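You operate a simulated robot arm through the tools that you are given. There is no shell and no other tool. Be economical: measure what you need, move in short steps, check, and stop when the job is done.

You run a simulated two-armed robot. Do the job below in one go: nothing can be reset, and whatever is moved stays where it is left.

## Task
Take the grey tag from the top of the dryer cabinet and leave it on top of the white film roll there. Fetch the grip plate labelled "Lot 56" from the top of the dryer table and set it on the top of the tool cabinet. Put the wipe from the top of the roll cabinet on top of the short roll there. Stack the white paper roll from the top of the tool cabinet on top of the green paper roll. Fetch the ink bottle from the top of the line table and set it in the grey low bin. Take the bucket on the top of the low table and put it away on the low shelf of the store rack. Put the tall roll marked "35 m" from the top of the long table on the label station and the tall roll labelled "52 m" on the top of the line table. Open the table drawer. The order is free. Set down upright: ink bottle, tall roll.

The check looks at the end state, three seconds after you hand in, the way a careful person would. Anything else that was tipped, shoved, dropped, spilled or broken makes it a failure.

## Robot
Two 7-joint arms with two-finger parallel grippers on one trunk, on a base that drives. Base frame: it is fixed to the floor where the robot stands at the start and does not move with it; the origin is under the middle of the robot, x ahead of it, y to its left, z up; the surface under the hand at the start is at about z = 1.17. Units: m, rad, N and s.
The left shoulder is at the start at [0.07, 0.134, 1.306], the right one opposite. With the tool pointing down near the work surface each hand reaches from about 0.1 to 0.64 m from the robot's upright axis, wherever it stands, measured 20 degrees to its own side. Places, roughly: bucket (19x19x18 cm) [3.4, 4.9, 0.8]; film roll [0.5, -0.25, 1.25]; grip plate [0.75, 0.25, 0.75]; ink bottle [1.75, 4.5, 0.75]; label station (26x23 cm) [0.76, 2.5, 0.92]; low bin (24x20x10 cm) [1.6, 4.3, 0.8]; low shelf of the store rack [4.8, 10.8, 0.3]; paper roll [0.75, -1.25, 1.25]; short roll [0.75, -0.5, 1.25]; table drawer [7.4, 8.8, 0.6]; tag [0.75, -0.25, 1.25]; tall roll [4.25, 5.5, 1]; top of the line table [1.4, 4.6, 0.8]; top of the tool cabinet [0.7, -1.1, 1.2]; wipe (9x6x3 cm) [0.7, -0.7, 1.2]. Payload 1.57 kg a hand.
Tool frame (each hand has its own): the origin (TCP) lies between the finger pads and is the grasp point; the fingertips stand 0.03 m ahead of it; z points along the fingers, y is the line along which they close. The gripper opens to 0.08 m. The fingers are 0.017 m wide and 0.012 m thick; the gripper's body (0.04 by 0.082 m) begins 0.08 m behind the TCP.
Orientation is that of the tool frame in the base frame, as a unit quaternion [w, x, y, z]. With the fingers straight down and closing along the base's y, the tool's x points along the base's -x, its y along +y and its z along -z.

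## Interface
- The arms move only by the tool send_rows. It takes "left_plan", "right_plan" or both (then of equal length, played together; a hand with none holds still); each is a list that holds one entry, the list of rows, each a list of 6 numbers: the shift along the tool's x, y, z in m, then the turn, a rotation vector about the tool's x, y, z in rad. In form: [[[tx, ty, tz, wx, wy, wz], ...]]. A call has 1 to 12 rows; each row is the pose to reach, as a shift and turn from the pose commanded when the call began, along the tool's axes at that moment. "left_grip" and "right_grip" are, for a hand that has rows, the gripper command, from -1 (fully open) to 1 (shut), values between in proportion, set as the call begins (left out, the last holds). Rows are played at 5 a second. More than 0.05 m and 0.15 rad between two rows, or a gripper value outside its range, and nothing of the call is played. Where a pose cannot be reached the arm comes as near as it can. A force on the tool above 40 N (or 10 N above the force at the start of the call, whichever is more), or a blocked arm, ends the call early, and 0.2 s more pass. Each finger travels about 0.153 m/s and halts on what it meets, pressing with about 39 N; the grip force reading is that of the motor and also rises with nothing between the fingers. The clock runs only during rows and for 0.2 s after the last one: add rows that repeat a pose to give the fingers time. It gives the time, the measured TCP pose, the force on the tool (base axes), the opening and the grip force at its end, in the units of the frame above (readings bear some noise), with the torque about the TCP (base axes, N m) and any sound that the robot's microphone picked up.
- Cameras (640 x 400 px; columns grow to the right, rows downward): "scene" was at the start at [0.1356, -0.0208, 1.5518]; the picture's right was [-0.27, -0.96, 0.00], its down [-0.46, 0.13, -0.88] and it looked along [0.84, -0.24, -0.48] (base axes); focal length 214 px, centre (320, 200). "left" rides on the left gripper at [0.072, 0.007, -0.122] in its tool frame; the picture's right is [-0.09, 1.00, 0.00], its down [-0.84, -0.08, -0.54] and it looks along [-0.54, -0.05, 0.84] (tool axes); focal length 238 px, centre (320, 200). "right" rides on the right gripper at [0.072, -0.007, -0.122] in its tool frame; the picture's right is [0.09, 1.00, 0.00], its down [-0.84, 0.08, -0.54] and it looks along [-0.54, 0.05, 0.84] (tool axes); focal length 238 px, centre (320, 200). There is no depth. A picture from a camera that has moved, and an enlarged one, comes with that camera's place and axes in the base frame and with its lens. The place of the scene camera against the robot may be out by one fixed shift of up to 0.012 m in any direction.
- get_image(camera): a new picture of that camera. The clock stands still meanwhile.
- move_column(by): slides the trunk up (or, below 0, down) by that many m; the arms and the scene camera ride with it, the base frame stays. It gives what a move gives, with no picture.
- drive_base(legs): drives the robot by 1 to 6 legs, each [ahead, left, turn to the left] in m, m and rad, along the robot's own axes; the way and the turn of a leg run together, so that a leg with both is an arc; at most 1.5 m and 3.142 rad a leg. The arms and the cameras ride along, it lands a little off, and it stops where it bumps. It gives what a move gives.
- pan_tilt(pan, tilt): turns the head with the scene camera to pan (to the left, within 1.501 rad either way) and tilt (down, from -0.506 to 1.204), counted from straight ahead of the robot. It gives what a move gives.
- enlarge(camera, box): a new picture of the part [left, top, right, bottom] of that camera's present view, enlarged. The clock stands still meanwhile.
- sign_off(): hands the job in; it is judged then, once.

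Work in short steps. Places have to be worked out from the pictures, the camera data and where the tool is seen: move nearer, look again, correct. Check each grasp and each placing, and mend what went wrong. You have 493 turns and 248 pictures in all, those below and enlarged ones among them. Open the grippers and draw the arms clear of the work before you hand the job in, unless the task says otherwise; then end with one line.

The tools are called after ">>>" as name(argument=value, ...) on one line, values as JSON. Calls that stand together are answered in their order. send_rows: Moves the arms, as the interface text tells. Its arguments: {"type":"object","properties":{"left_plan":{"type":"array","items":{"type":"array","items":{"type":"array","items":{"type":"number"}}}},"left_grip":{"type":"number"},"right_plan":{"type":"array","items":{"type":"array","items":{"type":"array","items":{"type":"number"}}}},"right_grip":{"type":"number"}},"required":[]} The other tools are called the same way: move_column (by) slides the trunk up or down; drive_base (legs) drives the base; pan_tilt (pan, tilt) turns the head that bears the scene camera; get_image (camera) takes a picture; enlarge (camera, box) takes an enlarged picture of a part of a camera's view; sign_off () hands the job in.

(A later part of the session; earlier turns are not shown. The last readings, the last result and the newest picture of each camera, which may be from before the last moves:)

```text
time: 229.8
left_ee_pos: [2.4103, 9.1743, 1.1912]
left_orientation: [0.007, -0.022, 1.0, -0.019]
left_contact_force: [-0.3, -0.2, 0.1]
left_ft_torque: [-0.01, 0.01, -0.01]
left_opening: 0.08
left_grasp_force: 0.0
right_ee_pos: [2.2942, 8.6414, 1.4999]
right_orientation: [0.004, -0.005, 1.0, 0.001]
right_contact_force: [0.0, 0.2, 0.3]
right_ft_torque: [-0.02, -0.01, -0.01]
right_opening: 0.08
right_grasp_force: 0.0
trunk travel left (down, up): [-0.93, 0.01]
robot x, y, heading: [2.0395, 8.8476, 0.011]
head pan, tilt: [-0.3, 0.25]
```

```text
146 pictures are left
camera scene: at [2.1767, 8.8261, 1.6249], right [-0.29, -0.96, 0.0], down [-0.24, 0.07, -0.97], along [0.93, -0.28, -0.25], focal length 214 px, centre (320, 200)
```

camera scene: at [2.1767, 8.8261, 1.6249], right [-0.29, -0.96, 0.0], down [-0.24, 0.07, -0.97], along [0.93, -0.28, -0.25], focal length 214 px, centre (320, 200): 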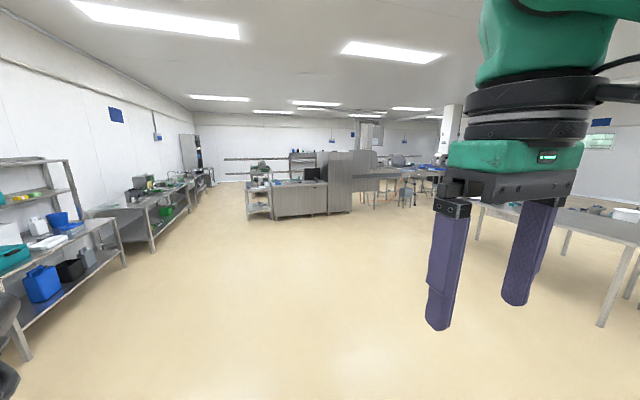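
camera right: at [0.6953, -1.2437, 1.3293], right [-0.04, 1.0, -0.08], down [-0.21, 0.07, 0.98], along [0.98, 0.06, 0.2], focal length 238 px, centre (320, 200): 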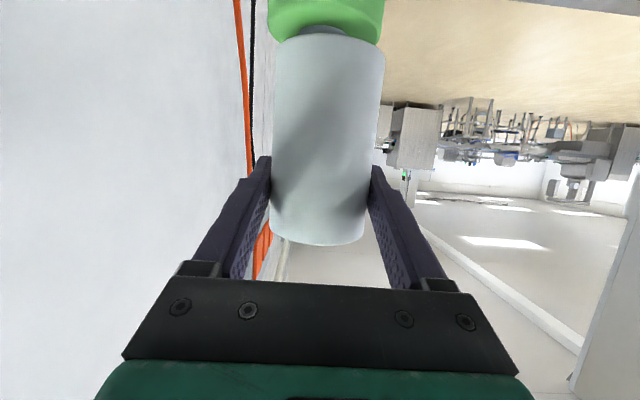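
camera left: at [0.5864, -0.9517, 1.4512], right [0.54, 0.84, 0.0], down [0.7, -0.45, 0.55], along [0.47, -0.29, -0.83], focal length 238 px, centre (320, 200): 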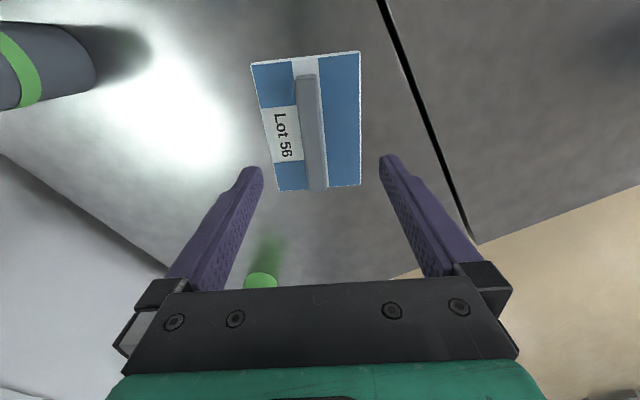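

The desk with the drawer is ahead (~x 7.4) and the tables lie to the right. First go down to the line table: turn to -y and advance.

>>> drive_base(legs=[[0, 0, -1.57], [1.5, 0, 0]])

>>> pan_tilt(pan=0.3, tilt=0.35)

>>> get_image(camera="scene")

>>> pan_tilt(pan=-0.7, tilt=0.35)

>>> get_image(camera="scene")

```text
time: 241.0
left_ee_pos: [2.3853, 6.9802, 1.1926]
left_orientation: [-0.008, 0.69, 0.723, -0.018]
left_contact_force: [0.1, -0.9, 0.0]
left_ft_torque: [-0.02, 0.01, 0.02]
left_opening: 0.0799
left_grasp_force: 0.0
right_ee_pos: [1.851, 7.0947, 1.5015]
right_orientation: [0.004, 0.702, 0.712, -0.001]
right_contact_force: [0.8, 0.7, 1.1]
right_ft_torque: [0.0, 0.01, -0.03]
right_opening: 0.0802
right_grasp_force: 0.1
trunk travel left (down, up): [-0.93, 0.01]
robot x, y, heading: [2.0548, 7.3475, -1.564]
head pan, tilt: [-0.3, 0.25]
```

```text
time: 242.0
left_ee_pos: [2.3859, 6.9791, 1.194]
left_orientation: [-0.008, 0.691, 0.723, -0.017]
left_contact_force: [0.8, -0.1, 0.0]
left_ft_torque: [0.01, 0.02, 0.04]
left_opening: 0.0799
left_grasp_force: 0.0
right_ee_pos: [1.852, 7.0938, 1.5018]
right_orientation: [0.004, 0.703, 0.711, -0.002]
right_contact_force: [0.5, 0.3, 0.5]
right_ft_torque: [0.02, 0.01, -0.01]
right_opening: 0.0799
right_grasp_force: 0.0
trunk travel left (down, up): [-0.93, 0.01]
robot x, y, heading: [2.0569, 7.35, -1.559]
head pan, tilt: [0.3, 0.351]
```

```text
145 pictures are left
camera scene: at [2.0858, 7.214, 1.6155], right [-0.95, -0.31, 0.0], down [-0.11, 0.33, -0.94], along [0.29, -0.89, -0.34], focal length 214 px, centre (320, 200)
```

scene: 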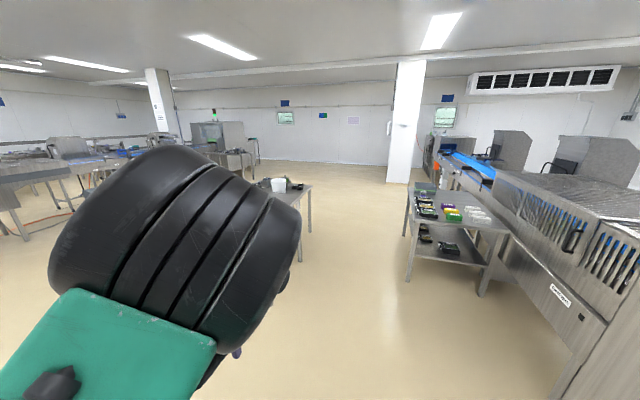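

```text
time: 243.3
left_ee_pos: [2.3855, 6.9792, 1.1925]
left_orientation: [-0.008, 0.69, 0.724, -0.018]
left_contact_force: [0.0, -0.2, -1.3]
left_ft_torque: [0.01, 0.04, -0.01]
left_opening: 0.0801
left_grasp_force: 0.0
right_ee_pos: [1.8521, 7.0949, 1.5002]
right_orientation: [0.003, 0.702, 0.712, -0.001]
right_contact_force: [0.3, -0.3, 0.7]
right_ft_torque: [-0.01, 0.0, -0.02]
right_opening: 0.0798
right_grasp_force: 0.1
trunk travel left (down, up): [-0.93, 0.01]
robot x, y, heading: [2.0587, 7.3461, -1.558]
head pan, tilt: [-0.7, 0.351]
```

```text
144 pictures are left
camera scene: at [1.9983, 7.2307, 1.6155], right [-0.77, 0.63, 0.0], down [0.22, 0.27, -0.94], along [-0.59, -0.73, -0.34], focal length 214 px, centre (320, 200)
```

scene: 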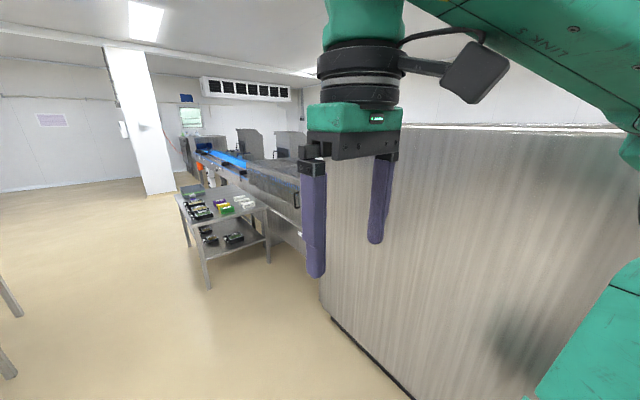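

The line table (x≈1.03–1.78, y≈4.1–5.1) is visible. Drive alongside it and turn to face it (-x).

>>> drive_base(legs=[[1.4, 0.15, 0], [1.35, 0.05, 0], [0, 0, -1.57]])

>>> pan_tilt(pan=-0.15, tilt=0.75)

>>> get_image(camera="scene")

```text
time: 260.5
left_ee_pos: [1.9742, 4.2605, 1.1932]
left_orientation: [-0.018, 0.999, 0.04, -0.007]
left_contact_force: [0.1, 0.2, 1.0]
left_ft_torque: [-0.01, 0.04, 0.0]
left_opening: 0.0799
left_grasp_force: 0.2
right_ee_pos: [2.0714, 4.798, 1.5008]
right_orientation: [0.002, 1.0, 0.025, -0.004]
right_contact_force: [-0.5, -0.2, -0.1]
right_ft_torque: [0.01, -0.01, -0.01]
right_opening: 0.0801
right_grasp_force: 0.1
trunk travel left (down, up): [-0.93, 0.01]
robot x, y, heading: [2.3297, 4.596, -3.092]
head pan, tilt: [-0.7, 0.351]
```

```text
time: 261.5
left_ee_pos: [1.9752, 4.2615, 1.1923]
left_orientation: [-0.018, 0.999, 0.041, -0.007]
left_contact_force: [0.3, 0.3, -0.5]
left_ft_torque: [-0.01, 0.01, -0.04]
left_opening: 0.0801
left_grasp_force: 0.1
right_ee_pos: [2.0717, 4.799, 1.5011]
right_orientation: [0.002, 1.0, 0.024, -0.004]
right_contact_force: [0.3, -0.9, 0.3]
right_ft_torque: [0.01, 0.02, -0.03]
right_opening: 0.0799
right_grasp_force: 0.1
trunk travel left (down, up): [-0.93, 0.01]
robot x, y, heading: [2.3351, 4.6004, -3.093]
head pan, tilt: [-0.15, 0.75]
```

```text
143 pictures are left
camera scene: at [2.1981, 4.6108, 1.5799], right [0.1, 0.99, 0.0], down [0.68, -0.07, -0.73], along [-0.73, 0.08, -0.68], focal length 214 px, centre (320, 200)
```

scene: 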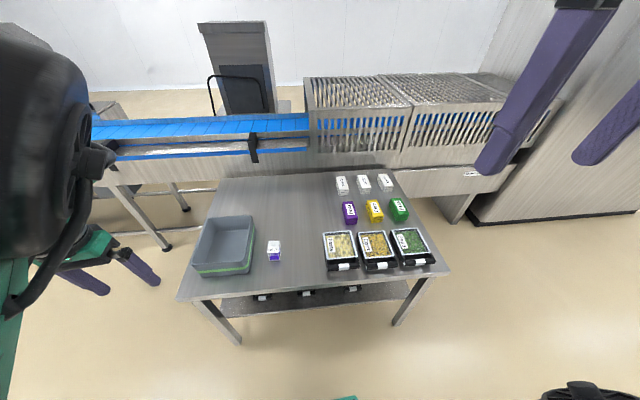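

The table is well seen. Enlarge for bottle and bin details.

>>> enlarge(camera="scene", box=[180, 200, 320, 290])

>>> enlarge(camera="scene", box=[310, 165, 450, 275])

```text
4.44 times, centred on (250, 245) of scene
camera zoom: at [2.1981, 4.6108, 1.5799], right [0.1, 0.99, 0.0], down [0.68, -0.07, -0.73], along [-0.73, 0.08, -0.68], focal length 953 px, centre (631, 0)
```

zoom: 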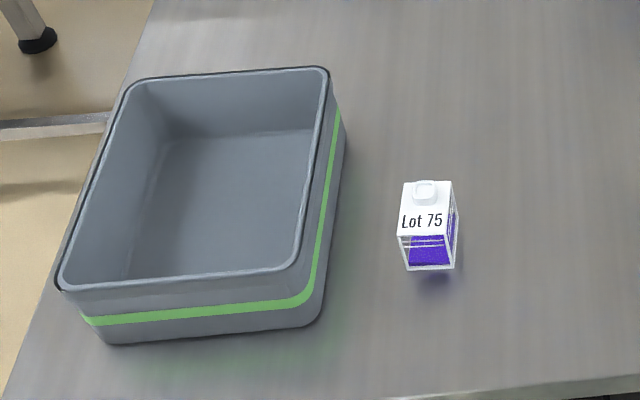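

```text
3.64 times, centred on (380, 220) of scene
camera zoom: at [2.1981, 4.6108, 1.5799], right [0.1, 0.99, 0.0], down [0.68, -0.07, -0.73], along [-0.73, 0.08, -0.68], focal length 780 px, centre (102, 127)
```

zoom: 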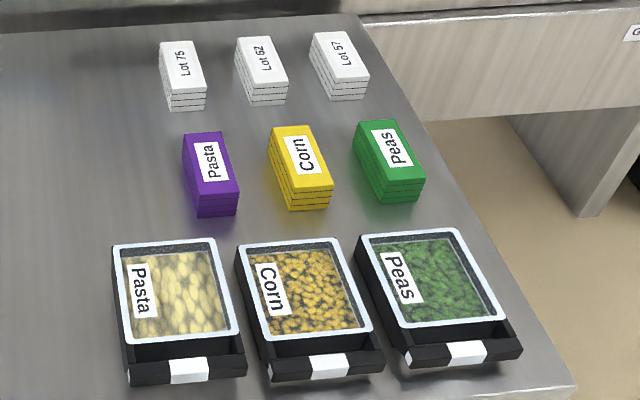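

Ink bottle (Lot 75) ≈ (1.66, 4.475); bin centre ≈ (1.627, 4.285), rim ≈ 0.87. Approach the table by 0.2 m and lower the trunk 0.2.

>>> drive_base(legs=[[0.2, 0, -0.05]])

>>> move_column(by=-0.2)

>>> get_image(camera="left")

>>> get_image(camera="scene")

```text
time: 263.1
left_ee_pos: [1.7631, 4.2757, 1.1935]
left_orientation: [-0.018, 1.0, 0.016, -0.008]
left_contact_force: [0.6, 0.3, 0.1]
left_ft_torque: [0.0, 0.04, 0.0]
left_opening: 0.08
left_grasp_force: 0.1
right_ee_pos: [1.886, 4.8066, 1.5032]
right_orientation: [0.002, 1.0, -0.002, -0.006]
right_contact_force: [-0.5, 0.3, 0.5]
right_ft_torque: [-0.02, 0.02, -0.03]
right_opening: 0.0799
right_grasp_force: 0.1
trunk travel left (down, up): [-0.93, 0.01]
robot x, y, heading: [2.1347, 4.5979, 3.138]
head pan, tilt: [-0.15, 0.75]
```

```text
time: 265.2
left_ee_pos: [1.7596, 4.2755, 0.9933]
left_orientation: [-0.018, 1.0, 0.017, -0.007]
left_contact_force: [-0.3, 0.3, 0.1]
left_ft_torque: [-0.02, 0.0, 0.02]
left_opening: 0.0801
left_grasp_force: 0.1
right_ee_pos: [1.8809, 4.8066, 1.2998]
right_orientation: [0.002, 1.0, -0.001, -0.003]
right_contact_force: [-0.9, -0.4, -0.2]
right_ft_torque: [-0.01, 0.01, 0.0]
right_opening: 0.0801
right_grasp_force: 0.0
trunk travel left (down, up): [-0.73, 0.21]
robot x, y, heading: [2.1288, 4.5952, 3.138]
head pan, tilt: [-0.15, 0.75]
```

```text
140 pictures are left
camera left: at [1.8321, 4.267, 1.1122], right [-0.06, -1.0, -0.04], down [-0.83, 0.03, 0.55], along [-0.55, 0.06, -0.83], focal length 238 px, centre (320, 200)
```

left: 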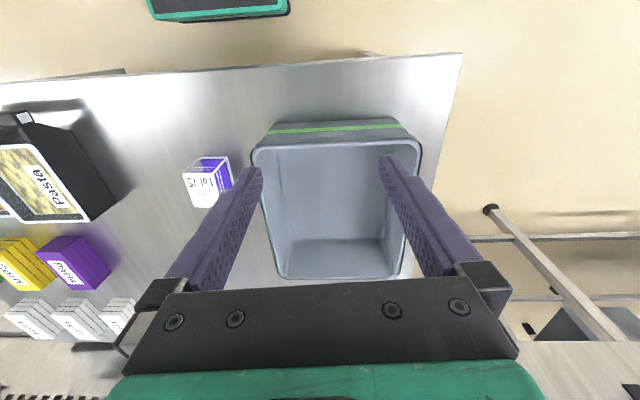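

```text
139 pictures are left
camera scene: at [1.9984, 4.6127, 1.3799], right [0.15, 0.99, 0.0], down [0.67, -0.1, -0.73], along [-0.72, 0.11, -0.68], focal length 214 px, centre (320, 200)
```

scene: 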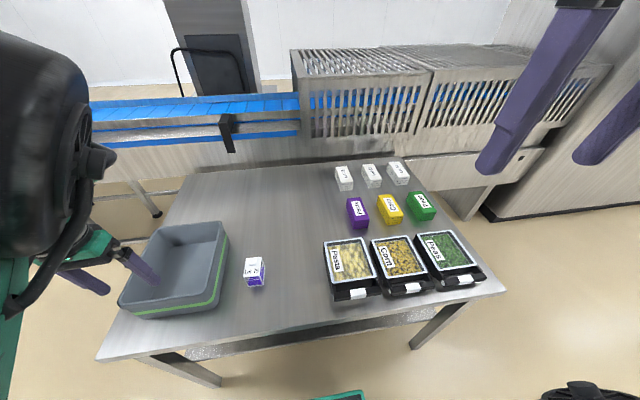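

Triangulated bottle ≈ (1.652, 4.468), top ≈ 0.80. Move the left hand above it.

>>> send_rows(left_plan=[[[-0.021, -0.038, 0.004, 0, 0, 0], [-0.042, -0.076, 0.008, 0, 0, 0], [-0.063, -0.114, 0.012, 0, 0, 0], [-0.084, -0.152, 0.016, 0, 0, 0], [-0.105, -0.19, 0.02, 0, 0, 0], [-0.105, -0.19, 0.02, 0, 0, 0]]])

>>> get_image(camera="left")

```text
time: 266.6
left_ee_pos: [1.5661, 4.4138, 0.9873]
left_orientation: [-0.019, 1.0, 0.017, -0.005]
left_contact_force: [0.1, -0.3, -0.5]
left_ft_torque: [0.0, 0.02, 0.02]
left_opening: 0.08
left_grasp_force: 0.1
left hand out of reach, approached as far as the arm can: row 1, 2, 3, 4, 5, 6
right_ee_pos: [1.8823, 4.8051, 1.3009]
right_orientation: [0.001, 1.0, 0.0, -0.005]
right_contact_force: [-0.3, -1.0, -0.8]
right_ft_torque: [0.01, 0.01, 0.0]
right_opening: 0.0799
right_grasp_force: 0.1
trunk travel left (down, up): [-0.73, 0.21]
robot x, y, heading: [2.1359, 4.5981, 3.141]
head pan, tilt: [-0.15, 0.75]
```

```text
138 pictures are left
camera left: at [1.6408, 4.406, 1.1083], right [-0.06, -1.0, -0.04], down [-0.83, 0.03, 0.55], along [-0.55, 0.06, -0.83], focal length 238 px, centre (320, 200)
```

left: 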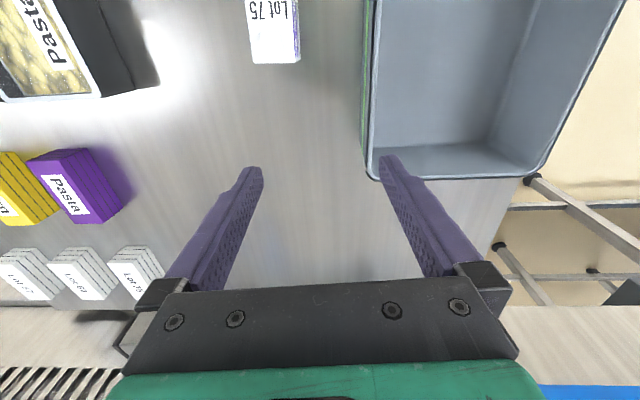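

The left arm's posture limits it here. I'll use the right arm instead: shift the robot left (−y) by 0.45.

>>> drive_base(legs=[[0, 0.46, 0]])

>>> get_image(camera="right")

>>> get_image(camera="scene")

```text
time: 269.4
left_ee_pos: [1.5668, 3.9563, 0.9884]
left_orientation: [-0.019, 1.0, 0.016, -0.005]
left_contact_force: [0.3, 0.2, -0.1]
left_ft_torque: [0.05, 0.01, -0.03]
left_opening: 0.0801
left_grasp_force: 0.1
right_ee_pos: [1.88, 4.3501, 1.3011]
right_orientation: [0.002, 1.0, 0.0, -0.003]
right_contact_force: [0.2, 0.2, 0.1]
right_ft_torque: [0.04, 0.01, 0.05]
right_opening: 0.0799
right_grasp_force: 0.0
trunk travel left (down, up): [-0.73, 0.21]
robot x, y, heading: [2.1331, 4.1336, 3.142]
head pan, tilt: [-0.15, 0.75]
```

```text
137 pictures are left
camera right: at [1.9527, 4.3564, 1.4224], right [0.09, -1.0, 0.0], down [-0.83, -0.07, 0.55], along [-0.55, -0.05, -0.84], focal length 238 px, centre (320, 200)
```

right: 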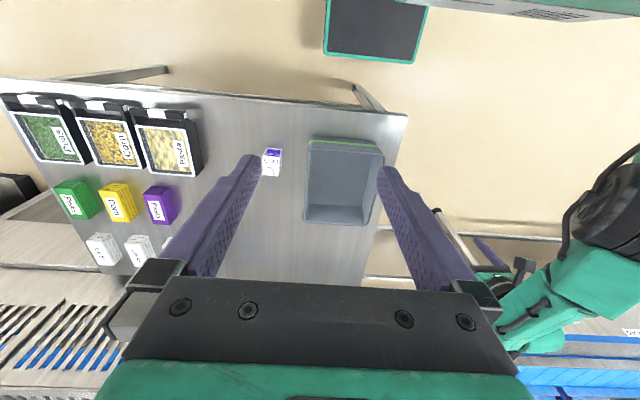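

```text
136 pictures are left
camera scene: at [1.9978, 4.1554, 1.3798], right [0.15, 0.99, 0.0], down [0.67, -0.1, -0.73], along [-0.72, 0.11, -0.68], focal length 214 px, centre (320, 200)
```

scene: 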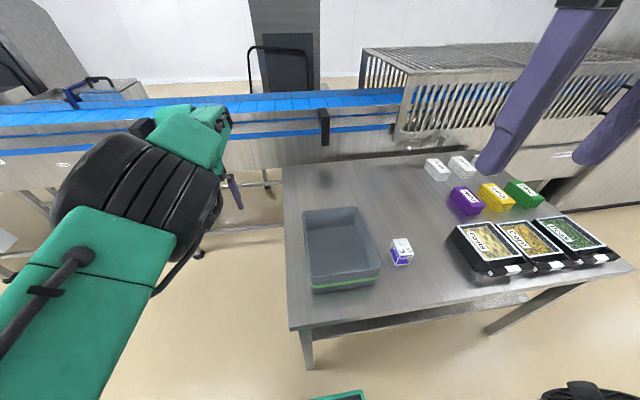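

Bottle confirmed (1.651, 4.471). Lower the trunk 0.12 more, and move the right hand above the bottle.

>>> move_column(by=-0.12)

>>> send_rows(right_plan=[[[-0.0285, -0.015, 0.0288, 0, 0, 0], [-0.057, -0.03, 0.0575, 0, 0, 0], [-0.0855, -0.045, 0.0863, 0, 0, 0], [-0.114, -0.06, 0.115, 0, 0, 0], [-0.1425, -0.075, 0.1438, 0, 0, 0], [-0.171, -0.09, 0.1725, 0, 0, 0], [-0.1995, -0.106, 0.2013, 0, 0, 0], [-0.228, -0.121, 0.23, 0, 0, 0], [-0.228, -0.121, 0.23, 0, 0, 0]]])

>>> get_image(camera="right")

```text
time: 270.9
left_ee_pos: [1.5664, 3.9553, 0.8682]
left_orientation: [-0.018, 1.0, 0.017, -0.005]
left_contact_force: [0.4, 0.0, 0.4]
left_ft_torque: [0.03, -0.04, 0.03]
left_opening: 0.0797
left_grasp_force: 0.1
right_ee_pos: [1.88, 4.3485, 1.1819]
right_orientation: [0.002, 1.0, 0.001, -0.004]
right_contact_force: [0.2, 0.1, -0.1]
right_ft_torque: [-0.02, 0.03, -0.04]
right_opening: 0.0803
right_grasp_force: 0.0
trunk travel left (down, up): [-0.61, 0.33]
robot x, y, heading: [2.1308, 4.1382, 3.143]
head pan, tilt: [-0.15, 0.75]
```

```text
time: 272.9
left_ee_pos: [1.5667, 3.9545, 0.8691]
left_orientation: [-0.02, 1.0, 0.016, -0.007]
left_contact_force: [0.6, -1.0, -0.3]
left_ft_torque: [0.0, 0.03, 0.01]
left_opening: 0.0801
left_grasp_force: 0.1
right_ee_pos: [1.6515, 4.4684, 0.9519]
right_orientation: [0.001, 1.0, 0.0, -0.004]
right_contact_force: [0.2, 0.1, -0.2]
right_ft_torque: [0.03, -0.02, 0.0]
right_opening: 0.0799
right_grasp_force: 0.0
trunk travel left (down, up): [-0.61, 0.33]
robot x, y, heading: [2.1316, 4.1378, 3.143]
head pan, tilt: [-0.15, 0.75]
```

```text
135 pictures are left
camera right: at [1.7236, 4.4748, 1.0736], right [0.09, -1.0, 0.0], down [-0.83, -0.08, 0.55], along [-0.55, -0.05, -0.84], focal length 238 px, centre (320, 200)
```

right: 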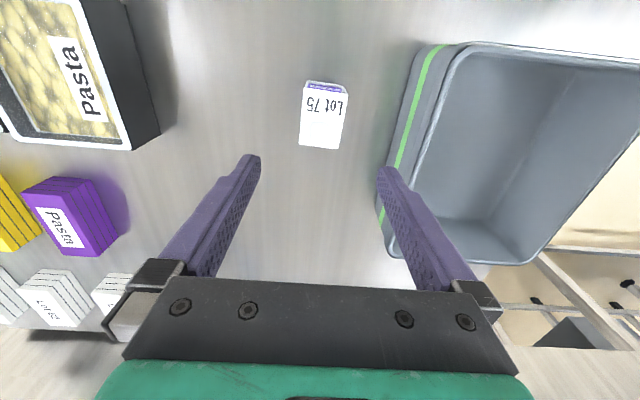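

Aligned over the bottle. Descend to z ≈ 0.79 and grip.

>>> send_rows(right_plan=[[[0, 0, 0.04, 0, 0, 0], [0, 0, 0.08, 0, 0, 0], [0, 0, 0.115, 0, 0, 0], [0, 0, 0.14, 0, 0, 0], [0, 0, 0.16, 0, 0, 0], [0, 0, 0.16, 0, 0, 0]]])

>>> get_image(camera="right")

>>> enlarge(camera="scene", box=[340, 190, 460, 290])

```text
time: 274.3
left_ee_pos: [1.566, 3.9556, 0.8688]
left_orientation: [-0.019, 1.0, 0.017, -0.006]
left_contact_force: [0.0, -0.9, -0.3]
left_ft_torque: [-0.01, 0.02, 0.02]
left_opening: 0.0799
left_grasp_force: 0.1
right_ee_pos: [1.6487, 4.4686, 0.792]
right_orientation: [0.002, 1.0, -0.001, -0.003]
right_contact_force: [-0.3, 1.1, -1.3]
right_ft_torque: [-0.01, 0.0, 0.04]
right_opening: 0.0801
right_grasp_force: 0.0
trunk travel left (down, up): [-0.61, 0.33]
robot x, y, heading: [2.1308, 4.1344, 3.138]
head pan, tilt: [-0.15, 0.75]
```

```text
134 pictures are left
camera right: at [1.7216, 4.4757, 0.9137], right [0.09, -1.0, 0.0], down [-0.83, -0.07, 0.55], along [-0.55, -0.05, -0.84], focal length 238 px, centre (320, 200)
```

right: 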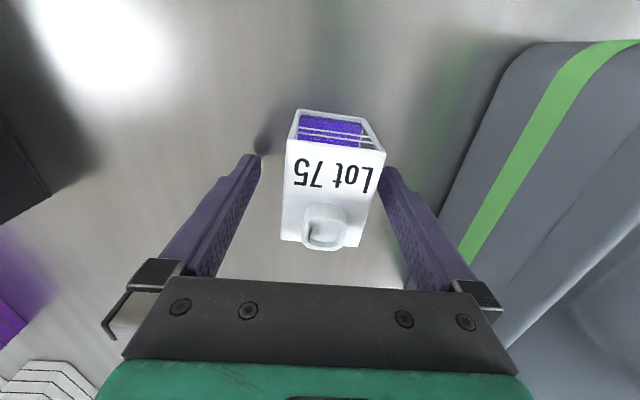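

```text
4.00 times, centred on (400, 240) of scene
camera zoom: at [1.998, 4.1542, 1.2598], right [0.15, 0.99, 0.0], down [0.67, -0.1, -0.73], along [-0.72, 0.11, -0.68], focal length 858 px, centre (0, 40)
```

zoom: 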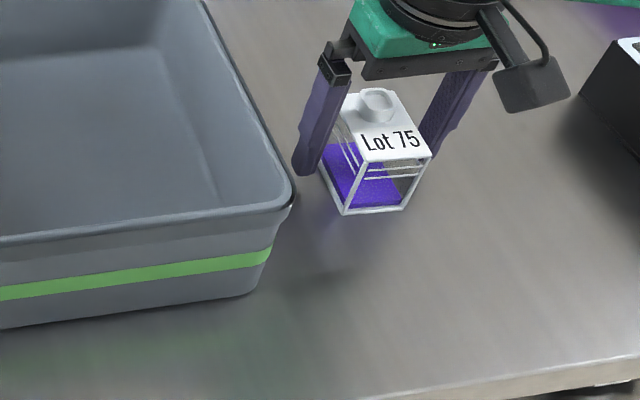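

The bottle is ~6 mm toward −y from centre. Shift and close gently.

>>> send_rows(right_plan=[[[0, 0.006, 0, 0, 0, 0], [0, 0.006, 0, 0, 0, 0]]])

>>> send_rows(right_plan=[[[0, 0, 0, 0, 0, 0], [0, 0, 0, 0, 0, 0], [0, 0, 0, 0, 0, 0]]], right_grip=1)

>>> send_rows(right_plan=[[[0, 0, -0.04, 0, 0, 0], [0, 0, -0.08, 0, 0, 0], [0, 0, -0.12, 0, 0, 0], [0, 0, -0.16, 0, 0, 0], [0, 0, -0.18, 0, 0, 0], [0, 0, -0.18, 0, 0, 0]]])

>>> get_image(camera="right")

```text
time: 274.9
left_ee_pos: [1.5657, 3.9567, 0.8673]
left_orientation: [-0.018, 1.0, 0.016, -0.006]
left_contact_force: [0.2, -1.0, 0.8]
left_ft_torque: [0.01, -0.01, -0.03]
left_opening: 0.0798
left_grasp_force: 0.0
right_ee_pos: [1.6481, 4.4625, 0.7918]
right_orientation: [0.002, 1.0, -0.001, -0.003]
right_contact_force: [0.1, -0.1, 0.8]
right_ft_torque: [0.01, -0.01, -0.02]
right_opening: 0.0802
right_grasp_force: 0.2
trunk travel left (down, up): [-0.61, 0.33]
robot x, y, heading: [2.1286, 4.135, 3.143]
head pan, tilt: [-0.15, 0.75]
```

```text
time: 275.7
left_ee_pos: [1.5661, 3.9551, 0.8684]
left_orientation: [-0.019, 1.0, 0.016, -0.004]
left_contact_force: [0.0, 0.4, -0.2]
left_ft_torque: [-0.01, -0.01, -0.02]
left_opening: 0.0801
left_grasp_force: 0.0
right_ee_pos: [1.6498, 4.4624, 0.792]
right_orientation: [0.001, 1.0, 0.0, -0.003]
right_contact_force: [0.5, -0.3, 0.4]
right_ft_torque: [0.04, 0.04, 0.0]
right_opening: 0.0457
right_grasp_force: 39.1
trunk travel left (down, up): [-0.61, 0.33]
robot x, y, heading: [2.1301, 4.1391, 3.142]
head pan, tilt: [-0.15, 0.75]
```

```text
time: 277.1
left_ee_pos: [1.5658, 3.9559, 0.8672]
left_orientation: [-0.018, 1.0, 0.016, -0.005]
left_contact_force: [0.0, 0.7, 0.4]
left_ft_torque: [-0.03, 0.01, 0.01]
left_opening: 0.0801
left_grasp_force: 0.1
right_ee_pos: [1.6521, 4.4618, 0.9722]
right_orientation: [0.002, 1.0, 0.0, -0.004]
right_contact_force: [-0.4, -0.3, -0.7]
right_ft_torque: [-0.02, 0.02, -0.05]
right_opening: 0.0456
right_grasp_force: 38.9
trunk travel left (down, up): [-0.61, 0.33]
robot x, y, heading: [2.1327, 4.1348, 3.14]
head pan, tilt: [-0.15, 0.75]
```

```text
132 pictures are left
camera right: at [1.7232, 4.4696, 1.0938], right [0.09, -1.0, 0.0], down [-0.83, -0.08, 0.55], along [-0.55, -0.05, -0.84], focal length 238 px, centre (320, 200)
```

right: 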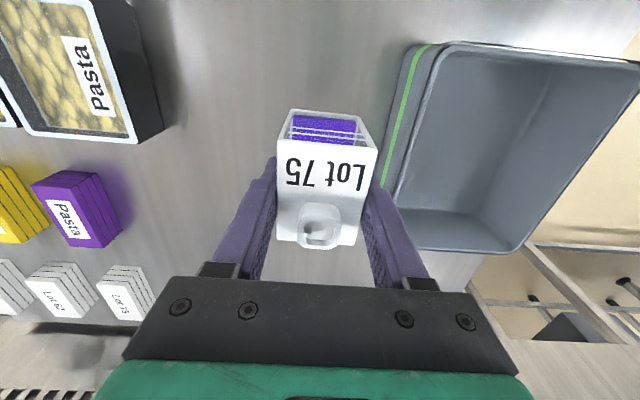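

Held upright. Bin interior centre ≈ (1.615, 4.258). Move across above it.

>>> send_rows(right_plan=[[[-0.008, 0.04, 0, 0, 0, 0], [-0.015, 0.08, 0, 0, 0, 0], [-0.022, 0.12, 0, 0, 0, 0], [-0.03, 0.16, 0, 0, 0, 0], [-0.037, 0.202, 0, 0, 0, 0], [-0.037, 0.202, 0, 0, 0, 0]]])

>>> get_image(camera="right")

>>> get_image(camera="scene")

```text
time: 278.5
left_ee_pos: [1.5666, 3.9556, 0.8677]
left_orientation: [-0.018, 1.0, 0.017, -0.006]
left_contact_force: [0.2, 0.5, -0.2]
left_ft_torque: [-0.03, 0.03, 0.0]
left_opening: 0.0799
left_grasp_force: 0.0
right_ee_pos: [1.6256, 4.2708, 0.97]
right_orientation: [0.002, 1.0, 0.0, -0.003]
right_contact_force: [0.0, -0.3, -0.8]
right_ft_torque: [0.0, -0.03, 0.0]
right_opening: 0.0454
right_grasp_force: 39.0
right hand out of reach, approached as far as the arm can: row 5, 6
trunk travel left (down, up): [-0.61, 0.33]
robot x, y, heading: [2.1296, 4.1363, 3.137]
head pan, tilt: [-0.15, 0.75]
```

```text
131 pictures are left
camera right: at [1.6977, 4.2766, 1.092], right [0.09, -1.0, 0.0], down [-0.83, -0.07, 0.55], along [-0.55, -0.05, -0.84], focal length 238 px, centre (320, 200)
```

right: 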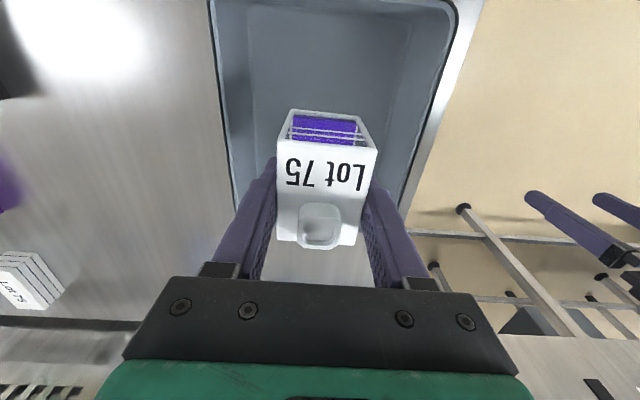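

```text
130 pictures are left
camera scene: at [1.9985, 4.1545, 1.2599], right [0.15, 0.99, 0.0], down [0.67, -0.1, -0.73], along [-0.72, 0.11, -0.68], focal length 214 px, centre (320, 200)
```

scene: 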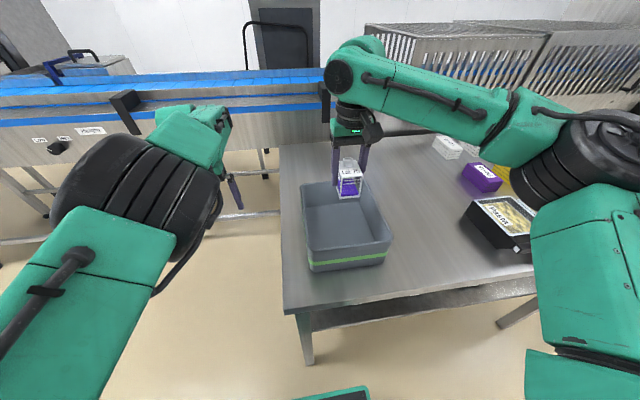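

Centred over the bin (centre ≈ (1.62, 4.266)). Descend toward the bin floor.

>>> send_rows(right_plan=[[[0, 0, 0.04, 0, 0, 0], [0, 0, 0.08, 0, 0, 0], [0, 0, 0.115, 0, 0, 0], [0, 0, 0.14, 0, 0, 0], [0, 0, 0.158, 0, 0, 0], [0, 0, 0.158, 0, 0, 0]]])

>>> get_image(camera="right")

```text
time: 279.9
left_ee_pos: [1.5651, 3.9553, 0.8685]
left_orientation: [-0.019, 1.0, 0.016, -0.005]
left_contact_force: [0.6, -0.1, -0.4]
left_ft_torque: [-0.01, 0.01, -0.03]
left_opening: 0.0799
left_grasp_force: 0.0
right_ee_pos: [1.6286, 4.2751, 0.8142]
right_orientation: [0.002, 1.0, 0.0, -0.004]
right_contact_force: [1.0, -0.3, -1.3]
right_ft_torque: [-0.01, 0.05, -0.01]
right_opening: 0.0454
right_grasp_force: 39.1
right hand out of reach, approached as far as the arm can: row 4, 5, 6
trunk travel left (down, up): [-0.61, 0.33]
robot x, y, heading: [2.1329, 4.1354, 3.139]
head pan, tilt: [-0.15, 0.75]
```

```text
129 pictures are left
camera right: at [1.7022, 4.2815, 0.9359], right [0.09, -1.0, 0.0], down [-0.83, -0.07, 0.55], along [-0.55, -0.05, -0.84], focal length 238 px, centre (320, 200)
```

right: 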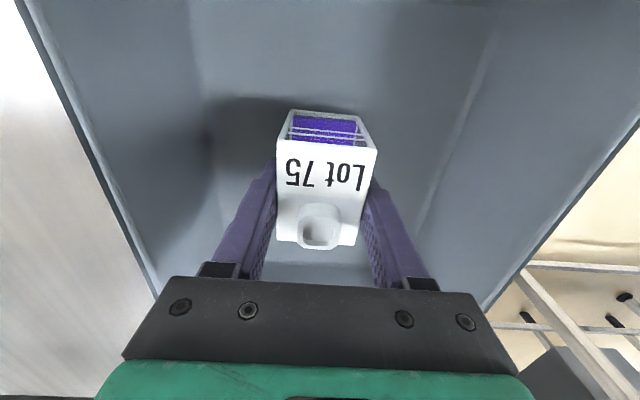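

Lower the remaining bit with the trunk.

>>> move_column(by=-0.01)

```text
time: 280.5
left_ee_pos: [1.5667, 3.956, 0.8579]
left_orientation: [-0.018, 1.0, 0.017, -0.005]
left_contact_force: [-0.4, 0.0, 1.0]
left_ft_torque: [0.0, 0.01, -0.02]
left_opening: 0.0803
left_grasp_force: 0.1
right_ee_pos: [1.6288, 4.276, 0.8052]
right_orientation: [0.002, 1.0, 0.001, -0.004]
right_contact_force: [0.3, 0.1, -1.8]
right_ft_torque: [0.0, 0.02, 0.02]
right_opening: 0.0452
right_grasp_force: 39.1
trunk travel left (down, up): [-0.6, 0.34]
robot x, y, heading: [2.1317, 4.1365, 3.144]
head pan, tilt: [-0.15, 0.75]
```

>>> move_column(by=-0.006)

```text
time: 281.0
left_ee_pos: [1.5666, 3.9555, 0.8515]
left_orientation: [-0.019, 1.0, 0.017, -0.005]
left_contact_force: [-0.3, -0.3, 0.0]
left_ft_torque: [0.0, 0.02, 0.0]
left_opening: 0.0799
left_grasp_force: 0.0
right_ee_pos: [1.6287, 4.2753, 0.7976]
right_orientation: [0.002, 1.0, 0.0, -0.005]
right_contact_force: [0.2, 0.8, -0.7]
right_ft_torque: [-0.01, -0.02, 0.02]
right_opening: 0.0454
right_grasp_force: 39.1
trunk travel left (down, up): [-0.594, 0.346]
robot x, y, heading: [2.1322, 4.1371, 3.144]
head pan, tilt: [-0.15, 0.75]
```

Still no contact at 0.7976; lower 3 mm more.

>>> move_column(by=-0.003)

```text
time: 281.6
left_ee_pos: [1.5668, 3.9557, 0.8497]
left_orientation: [-0.019, 1.0, 0.016, -0.007]
left_contact_force: [0.7, -0.3, 0.7]
left_ft_torque: [-0.01, -0.02, -0.04]
left_opening: 0.0799
left_grasp_force: 0.1
right_ee_pos: [1.6305, 4.2733, 0.7983]
right_orientation: [0.002, 1.0, 0.0, -0.006]
right_contact_force: [-0.2, 1.2, 10.0]
right_ft_torque: [0.24, -0.35, 0.06]
right_opening: 0.0453
right_grasp_force: 38.8
trunk travel left (down, up): [-0.591, 0.349]
robot x, y, heading: [2.1351, 4.139, 3.142]
head pan, tilt: [-0.15, 0.75]
```

Contact with the bin floor (10 N). Release and rise.

>>> send_rows(right_plan=[[[0, 0, 0, 0, 0, 0], [0, 0, 0, 0, 0, 0], [0, 0, 0, 0, 0, 0]]], right_grip=-0.8)

>>> send_rows(right_plan=[[[0, 0, -0.04, 0, 0, 0], [0, 0, -0.08, 0, 0, 0], [0, 0, -0.12, 0, 0, 0], [0, 0, -0.16, 0, 0, 0], [0.03, 0, -0.19, 0, 0, 0], [0.06, 0, -0.22, 0, 0, 0], [0.06, 0, -0.22, 0, 0, 0]]])

>>> get_image(camera="right")

```text
time: 282.4
left_ee_pos: [1.5664, 3.9555, 0.8498]
left_orientation: [-0.018, 1.0, 0.016, -0.006]
left_contact_force: [-0.2, 0.7, -0.4]
left_ft_torque: [0.02, 0.01, 0.01]
left_opening: 0.0799
left_grasp_force: 0.1
right_ee_pos: [1.6286, 4.275, 0.7955]
right_orientation: [0.001, 1.0, 0.0, -0.004]
right_contact_force: [0.5, -0.3, 0.1]
right_ft_torque: [0.02, 0.01, -0.01]
right_opening: 0.0717
right_grasp_force: 0.0
trunk travel left (down, up): [-0.591, 0.349]
robot x, y, heading: [2.1288, 4.1396, 3.138]
head pan, tilt: [-0.15, 0.75]
```

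```text
time: 284.0
left_ee_pos: [1.5651, 3.9555, 0.848]
left_orientation: [-0.018, 1.0, 0.016, -0.005]
left_contact_force: [-0.4, 0.2, -1.0]
left_ft_torque: [0.01, 0.01, 0.0]
left_opening: 0.08
left_grasp_force: 0.1
right_ee_pos: [1.6908, 4.276, 1.015]
right_orientation: [0.002, 1.0, -0.001, -0.004]
right_contact_force: [0.1, -0.6, -0.4]
right_ft_torque: [0.0, 0.0, 0.03]
right_opening: 0.0721
right_grasp_force: 0.0
trunk travel left (down, up): [-0.591, 0.349]
robot x, y, heading: [2.1331, 4.1371, 3.142]
head pan, tilt: [-0.15, 0.75]
```

```text
128 pictures are left
camera right: at [1.7632, 4.2829, 1.1367], right [0.09, -1.0, 0.0], down [-0.83, -0.07, 0.55], along [-0.54, -0.05, -0.84], focal length 238 px, centre (320, 200)
```

right: 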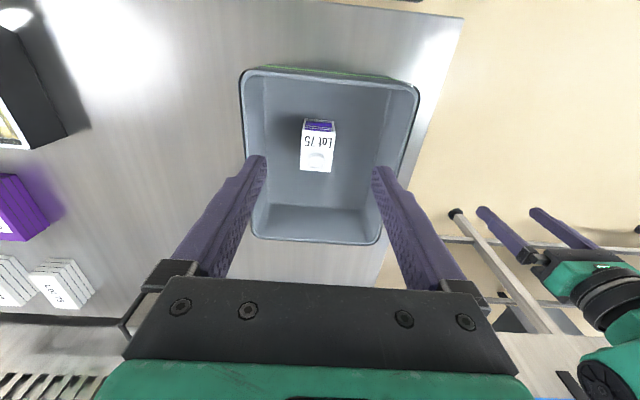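

Bottle stands in the bin. Raise the trunk, back off and turn to face the low/long tables at +x.

>>> move_column(by=0.3)

>>> drive_base(legs=[[-0.22, -0.3, 0], [0, 0, 3.1]])

>>> pan_tilt(pan=-0.2, tilt=0.45)

>>> get_image(camera="scene")

```text
time: 287.0
left_ee_pos: [1.5656, 3.956, 1.1488]
left_orientation: [-0.019, 1.0, 0.016, -0.006]
left_contact_force: [0.7, 0.9, 0.8]
left_ft_torque: [0.05, -0.03, -0.02]
left_opening: 0.0801
left_grasp_force: 0.1
right_ee_pos: [1.6913, 4.277, 1.3147]
right_orientation: [0.002, 1.0, 0.0, -0.005]
right_contact_force: [0.1, -0.3, 0.1]
right_ft_torque: [-0.05, 0.02, -0.01]
right_opening: 0.0718
right_grasp_force: 0.0
trunk travel left (down, up): [-0.891, 0.049]
robot x, y, heading: [2.133, 4.1388, 3.144]
head pan, tilt: [-0.15, 0.75]
```

```text
time: 296.5
left_ee_pos: [2.9287, 4.5845, 1.1491]
left_orientation: [0.005, 0.016, 1.0, -0.019]
left_contact_force: [0.5, 0.0, -0.1]
left_ft_torque: [0.0, -0.03, 0.01]
left_opening: 0.0798
left_grasp_force: 0.1
right_ee_pos: [2.7832, 4.2731, 1.3164]
right_orientation: [0.004, 0.032, 0.999, 0.002]
right_contact_force: [0.7, 0.3, 0.3]
right_ft_torque: [0.02, 0.02, -0.01]
right_opening: 0.0721
right_grasp_force: 0.1
trunk travel left (down, up): [-0.891, 0.049]
robot x, y, heading: [2.3514, 4.4396, -0.065]
head pan, tilt: [-0.15, 0.75]
```

```text
time: 297.3
left_ee_pos: [2.9293, 4.5834, 1.1492]
left_orientation: [0.005, 0.016, 1.0, -0.02]
left_contact_force: [-0.2, 0.0, -0.2]
left_ft_torque: [-0.01, -0.02, 0.01]
left_opening: 0.08
left_grasp_force: 0.1
right_ee_pos: [2.7834, 4.2717, 1.3154]
right_orientation: [0.005, 0.032, 0.999, 0.002]
right_contact_force: [-0.2, 0.5, -0.1]
right_ft_torque: [0.01, 0.0, 0.01]
right_opening: 0.0719
right_grasp_force: 0.0
trunk travel left (down, up): [-0.891, 0.049]
robot x, y, heading: [2.3524, 4.4346, -0.065]
head pan, tilt: [-0.201, 0.45]
```

```text
127 pictures are left
camera scene: at [2.4891, 4.415, 1.5672], right [-0.26, -0.97, 0.0], down [-0.42, 0.11, -0.9], along [0.87, -0.24, -0.44], focal length 214 px, centre (320, 200)
```

scene: 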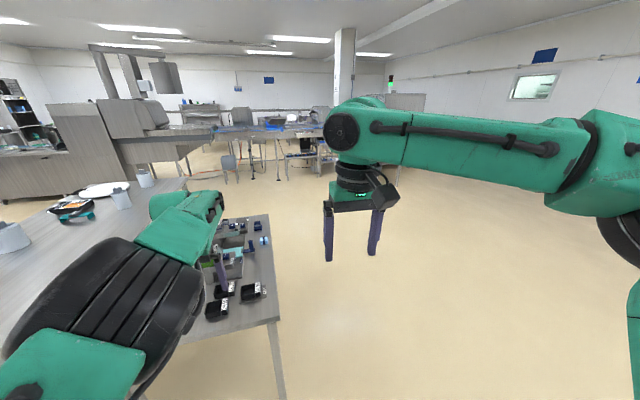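

The left arm blocks the view. Turn left so the tables come to the center-right, and look again.

>>> drive_base(legs=[[-0.1, 0, 0], [0, 0, 0.9]])

>>> pan_tilt(pan=-0.4, tilt=0.45)

>>> get_image(camera="scene")

```text
time: 300.8
left_ee_pos: [2.4966, 4.9859, 1.1498]
left_orientation: [0.012, -0.421, 0.907, -0.014]
left_contact_force: [0.5, 0.7, 0.0]
left_ft_torque: [0.01, 0.0, 0.02]
left_opening: 0.08
left_grasp_force: 0.1
right_ee_pos: [2.6497, 4.6773, 1.3165]
right_orientation: [0.003, -0.404, 0.915, 0.005]
right_contact_force: [-0.9, 0.5, -0.3]
right_ft_torque: [0.01, 0.0, -0.02]
right_opening: 0.072
right_grasp_force: 0.0
trunk travel left (down, up): [-0.891, 0.049]
robot x, y, heading: [2.2523, 4.4469, 0.832]
head pan, tilt: [-0.201, 0.45]
```

```text
time: 301.5
left_ee_pos: [2.4972, 4.9868, 1.1483]
left_orientation: [0.013, -0.422, 0.907, -0.015]
left_contact_force: [-0.1, -0.7, 0.8]
left_ft_torque: [-0.02, -0.01, 0.0]
left_opening: 0.0799
left_grasp_force: 0.1
right_ee_pos: [2.6491, 4.6783, 1.3157]
right_orientation: [0.003, -0.405, 0.914, 0.003]
right_contact_force: [-0.8, -0.5, -0.5]
right_ft_torque: [0.02, 0.01, 0.01]
right_opening: 0.0719
right_grasp_force: 0.1
trunk travel left (down, up): [-0.891, 0.049]
robot x, y, heading: [2.2507, 4.4442, 0.836]
head pan, tilt: [-0.4, 0.45]
```

```text
126 pictures are left
camera scene: at [2.3671, 4.5247, 1.5672], right [0.42, -0.91, 0.0], down [-0.39, -0.18, -0.9], along [0.82, 0.38, -0.44], focal length 214 px, centre (320, 200)
```

scene: 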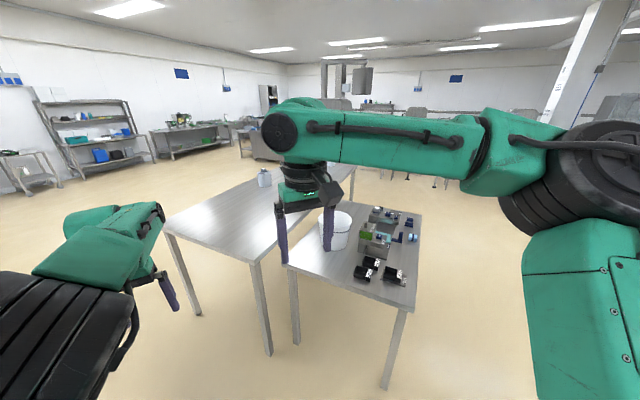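

Now the low table with the bucket, the long table, and the store rack at the back are visible. Zoom in.

>>> enlarge(camera="scene", box=[240, 150, 440, 300])

>>> enlarge(camera="scene", box=[20, 80, 180, 200])

```text
2.67 times, centred on (340, 225) of scene
camera zoom: at [2.3671, 4.5247, 1.5672], right [0.42, -0.91, 0.0], down [-0.39, -0.18, -0.9], along [0.82, 0.38, -0.44], focal length 572 px, centre (267, 133)
```

zoom: 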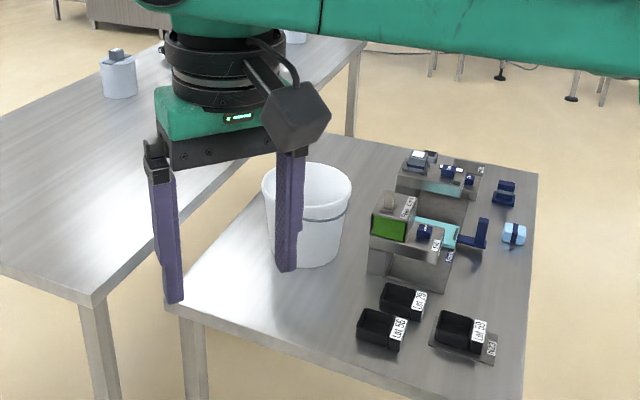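

```text
3.33 times, centred on (100, 140) of scene
camera zoom: at [2.3671, 4.5247, 1.5672], right [0.42, -0.91, 0.0], down [-0.39, -0.18, -0.9], along [0.82, 0.38, -0.44], focal length 715 px, centre (1053, 400)
```

zoom: 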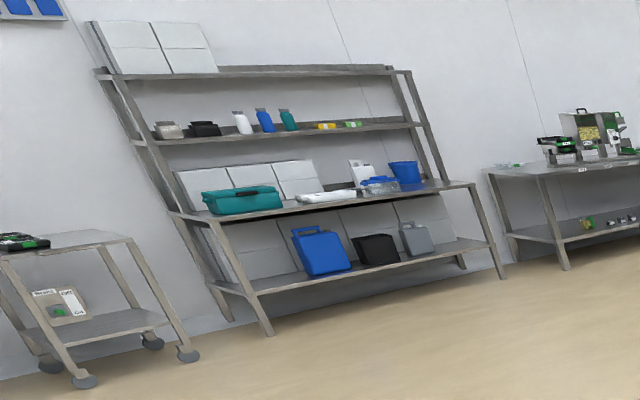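

Plan: tall rolls first. I'll go around to the north side of the long table (x 3.05–5.0, y 5.2–6.05) and face it.

>>> drive_base(legs=[[0, 0, 0.73], [1.2, 0, 0], [1.05, 0, 0], [0, -0.9, 0], [0, -0.9, 0]])

>>> pan_tilt(pan=-1.45, tilt=0.5)

>>> get_image(camera="scene")

```text
time: 323.3
left_ee_pos: [3.854, 7.2781, 1.1493]
left_orientation: [-0.017, 0.726, -0.687, 0.01]
left_contact_force: [-0.3, -0.1, -0.2]
left_ft_torque: [-0.01, -0.03, -0.01]
left_opening: 0.0799
left_grasp_force: 0.1
right_ee_pos: [4.1783, 7.1584, 1.3153]
right_orientation: [-0.001, 0.714, -0.7, -0.004]
right_contact_force: [0.3, 0.2, 0.2]
right_ft_torque: [-0.02, -0.03, -0.01]
right_opening: 0.0719
right_grasp_force: 0.1
trunk travel left (down, up): [-0.891, 0.049]
robot x, y, heading: [4.053, 6.7128, 1.592]
head pan, tilt: [-0.4, 0.45]
```

```text
time: 324.6
left_ee_pos: [3.8561, 7.2766, 1.1492]
left_orientation: [-0.017, 0.726, -0.687, 0.009]
left_contact_force: [0.2, -0.2, 0.7]
left_ft_torque: [0.01, 0.01, 0.05]
left_opening: 0.0799
left_grasp_force: 0.0
right_ee_pos: [4.1782, 7.1595, 1.315]
right_orientation: [-0.002, 0.714, -0.7, -0.004]
right_contact_force: [0.1, 0.7, -0.9]
right_ft_torque: [0.04, -0.02, 0.02]
right_opening: 0.0719
right_grasp_force: 0.1
trunk travel left (down, up): [-0.891, 0.049]
robot x, y, heading: [4.0506, 6.7169, 1.591]
head pan, tilt: [-1.45, 0.499]
```

```text
123 pictures are left
camera scene: at [4.1372, 6.7828, 1.5628], right [0.14, -0.99, 0.0], down [-0.47, -0.07, -0.88], along [0.87, 0.12, -0.48], focal length 214 px, centre (320, 200)
```

scene: 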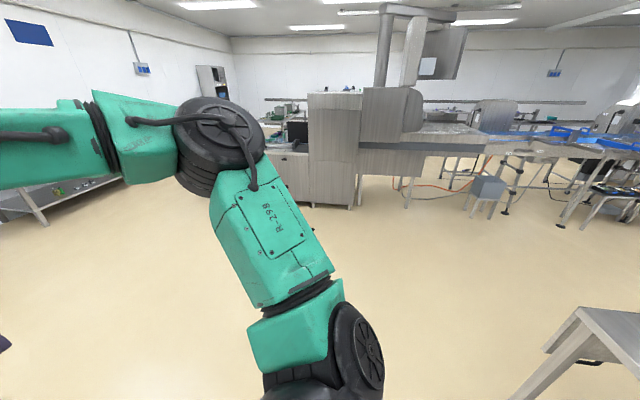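

Turn around to face the long table.

>>> drive_base(legs=[[0.15, 0, 0], [0, 0, 3.1]])

>>> pan_tilt(pan=-0.1, tilt=0.6)

>>> get_image(camera="scene")

```text
time: 333.2
left_ee_pos: [4.2187, 6.2966, 1.1492]
left_orientation: [-0.009, 0.701, 0.713, -0.017]
left_contact_force: [0.3, 0.1, 0.2]
left_ft_torque: [0.02, 0.0, 0.0]
left_opening: 0.0799
left_grasp_force: 0.0
right_ee_pos: [3.9013, 6.4279, 1.316]
right_orientation: [0.004, 0.713, 0.701, -0.002]
right_contact_force: [-0.1, 0.8, 1.4]
right_ft_torque: [0.01, 0.0, 0.01]
right_opening: 0.0721
right_grasp_force: 0.0
trunk travel left (down, up): [-0.891, 0.049]
robot x, y, heading: [4.0456, 6.865, -1.587]
head pan, tilt: [-1.45, 0.499]
```

```text
time: 334.7
left_ee_pos: [4.2207, 6.2974, 1.1489]
left_orientation: [-0.009, 0.701, 0.713, -0.016]
left_contact_force: [-0.2, 0.0, -0.2]
left_ft_torque: [0.02, -0.03, -0.01]
left_opening: 0.08
left_grasp_force: 0.1
right_ee_pos: [3.9015, 6.4282, 1.316]
right_orientation: [0.005, 0.713, 0.701, -0.002]
right_contact_force: [-0.3, 0.8, -0.8]
right_ft_torque: [0.01, -0.01, -0.02]
right_opening: 0.0721
right_grasp_force: 0.1
trunk travel left (down, up): [-0.891, 0.049]
robot x, y, heading: [4.045, 6.8698, -1.589]
head pan, tilt: [-0.099, 0.6]
```

```text
122 pictures are left
camera scene: at [4.0337, 6.732, 1.5537], right [-0.99, 0.12, 0.0], down [0.07, 0.56, -0.82], along [-0.1, -0.82, -0.57], focal length 214 px, centre (320, 200)
```

scene: 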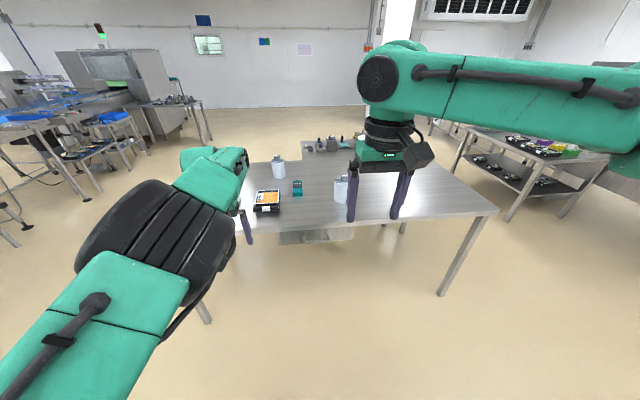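

>>> enlarge(camera="scene", box=[220, 140, 380, 230])

>>> get_image(camera="right")

>>> get_image(camera="left")

```text
4.00 times, centred on (300, 185) of scene
camera zoom: at [4.0337, 6.732, 1.5537], right [-0.99, 0.12, 0.0], down [0.07, 0.56, -0.82], along [-0.1, -0.82, -0.57], focal length 858 px, centre (400, 260)
```

zoom: 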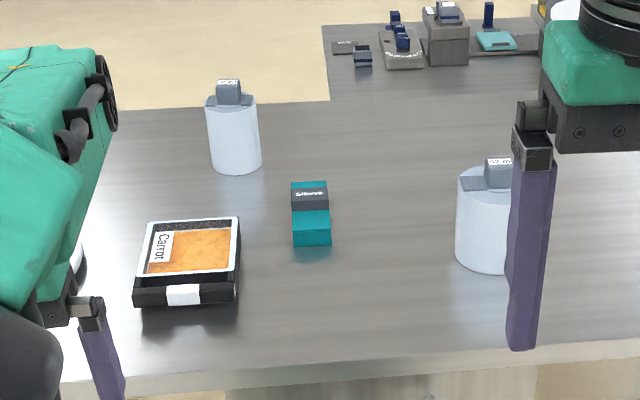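

```text
120 pictures are left
camera right: at [3.8954, 6.5008, 1.437], right [1.0, 0.07, 0.0], down [0.06, -0.83, 0.55], along [0.04, -0.55, -0.84], focal length 238 px, centre (320, 200)
```

right: 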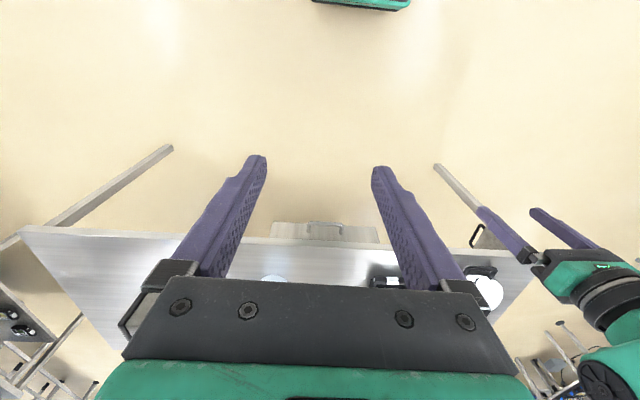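

```text
119 pictures are left
camera left: at [4.2303, 6.3711, 1.2692], right [1.0, -0.08, -0.04], down [-0.04, -0.83, 0.55], along [-0.07, -0.55, -0.83], focal length 238 px, centre (320, 200)
```

left: 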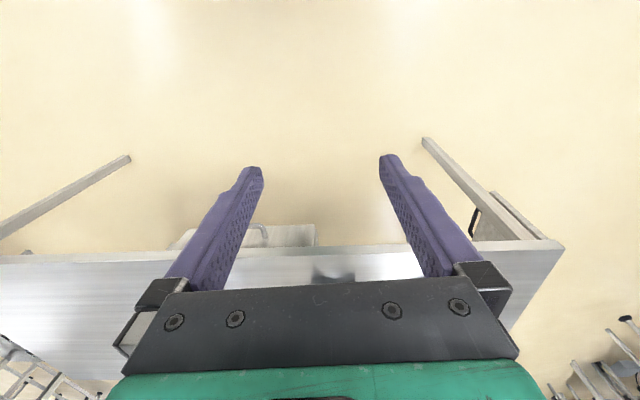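

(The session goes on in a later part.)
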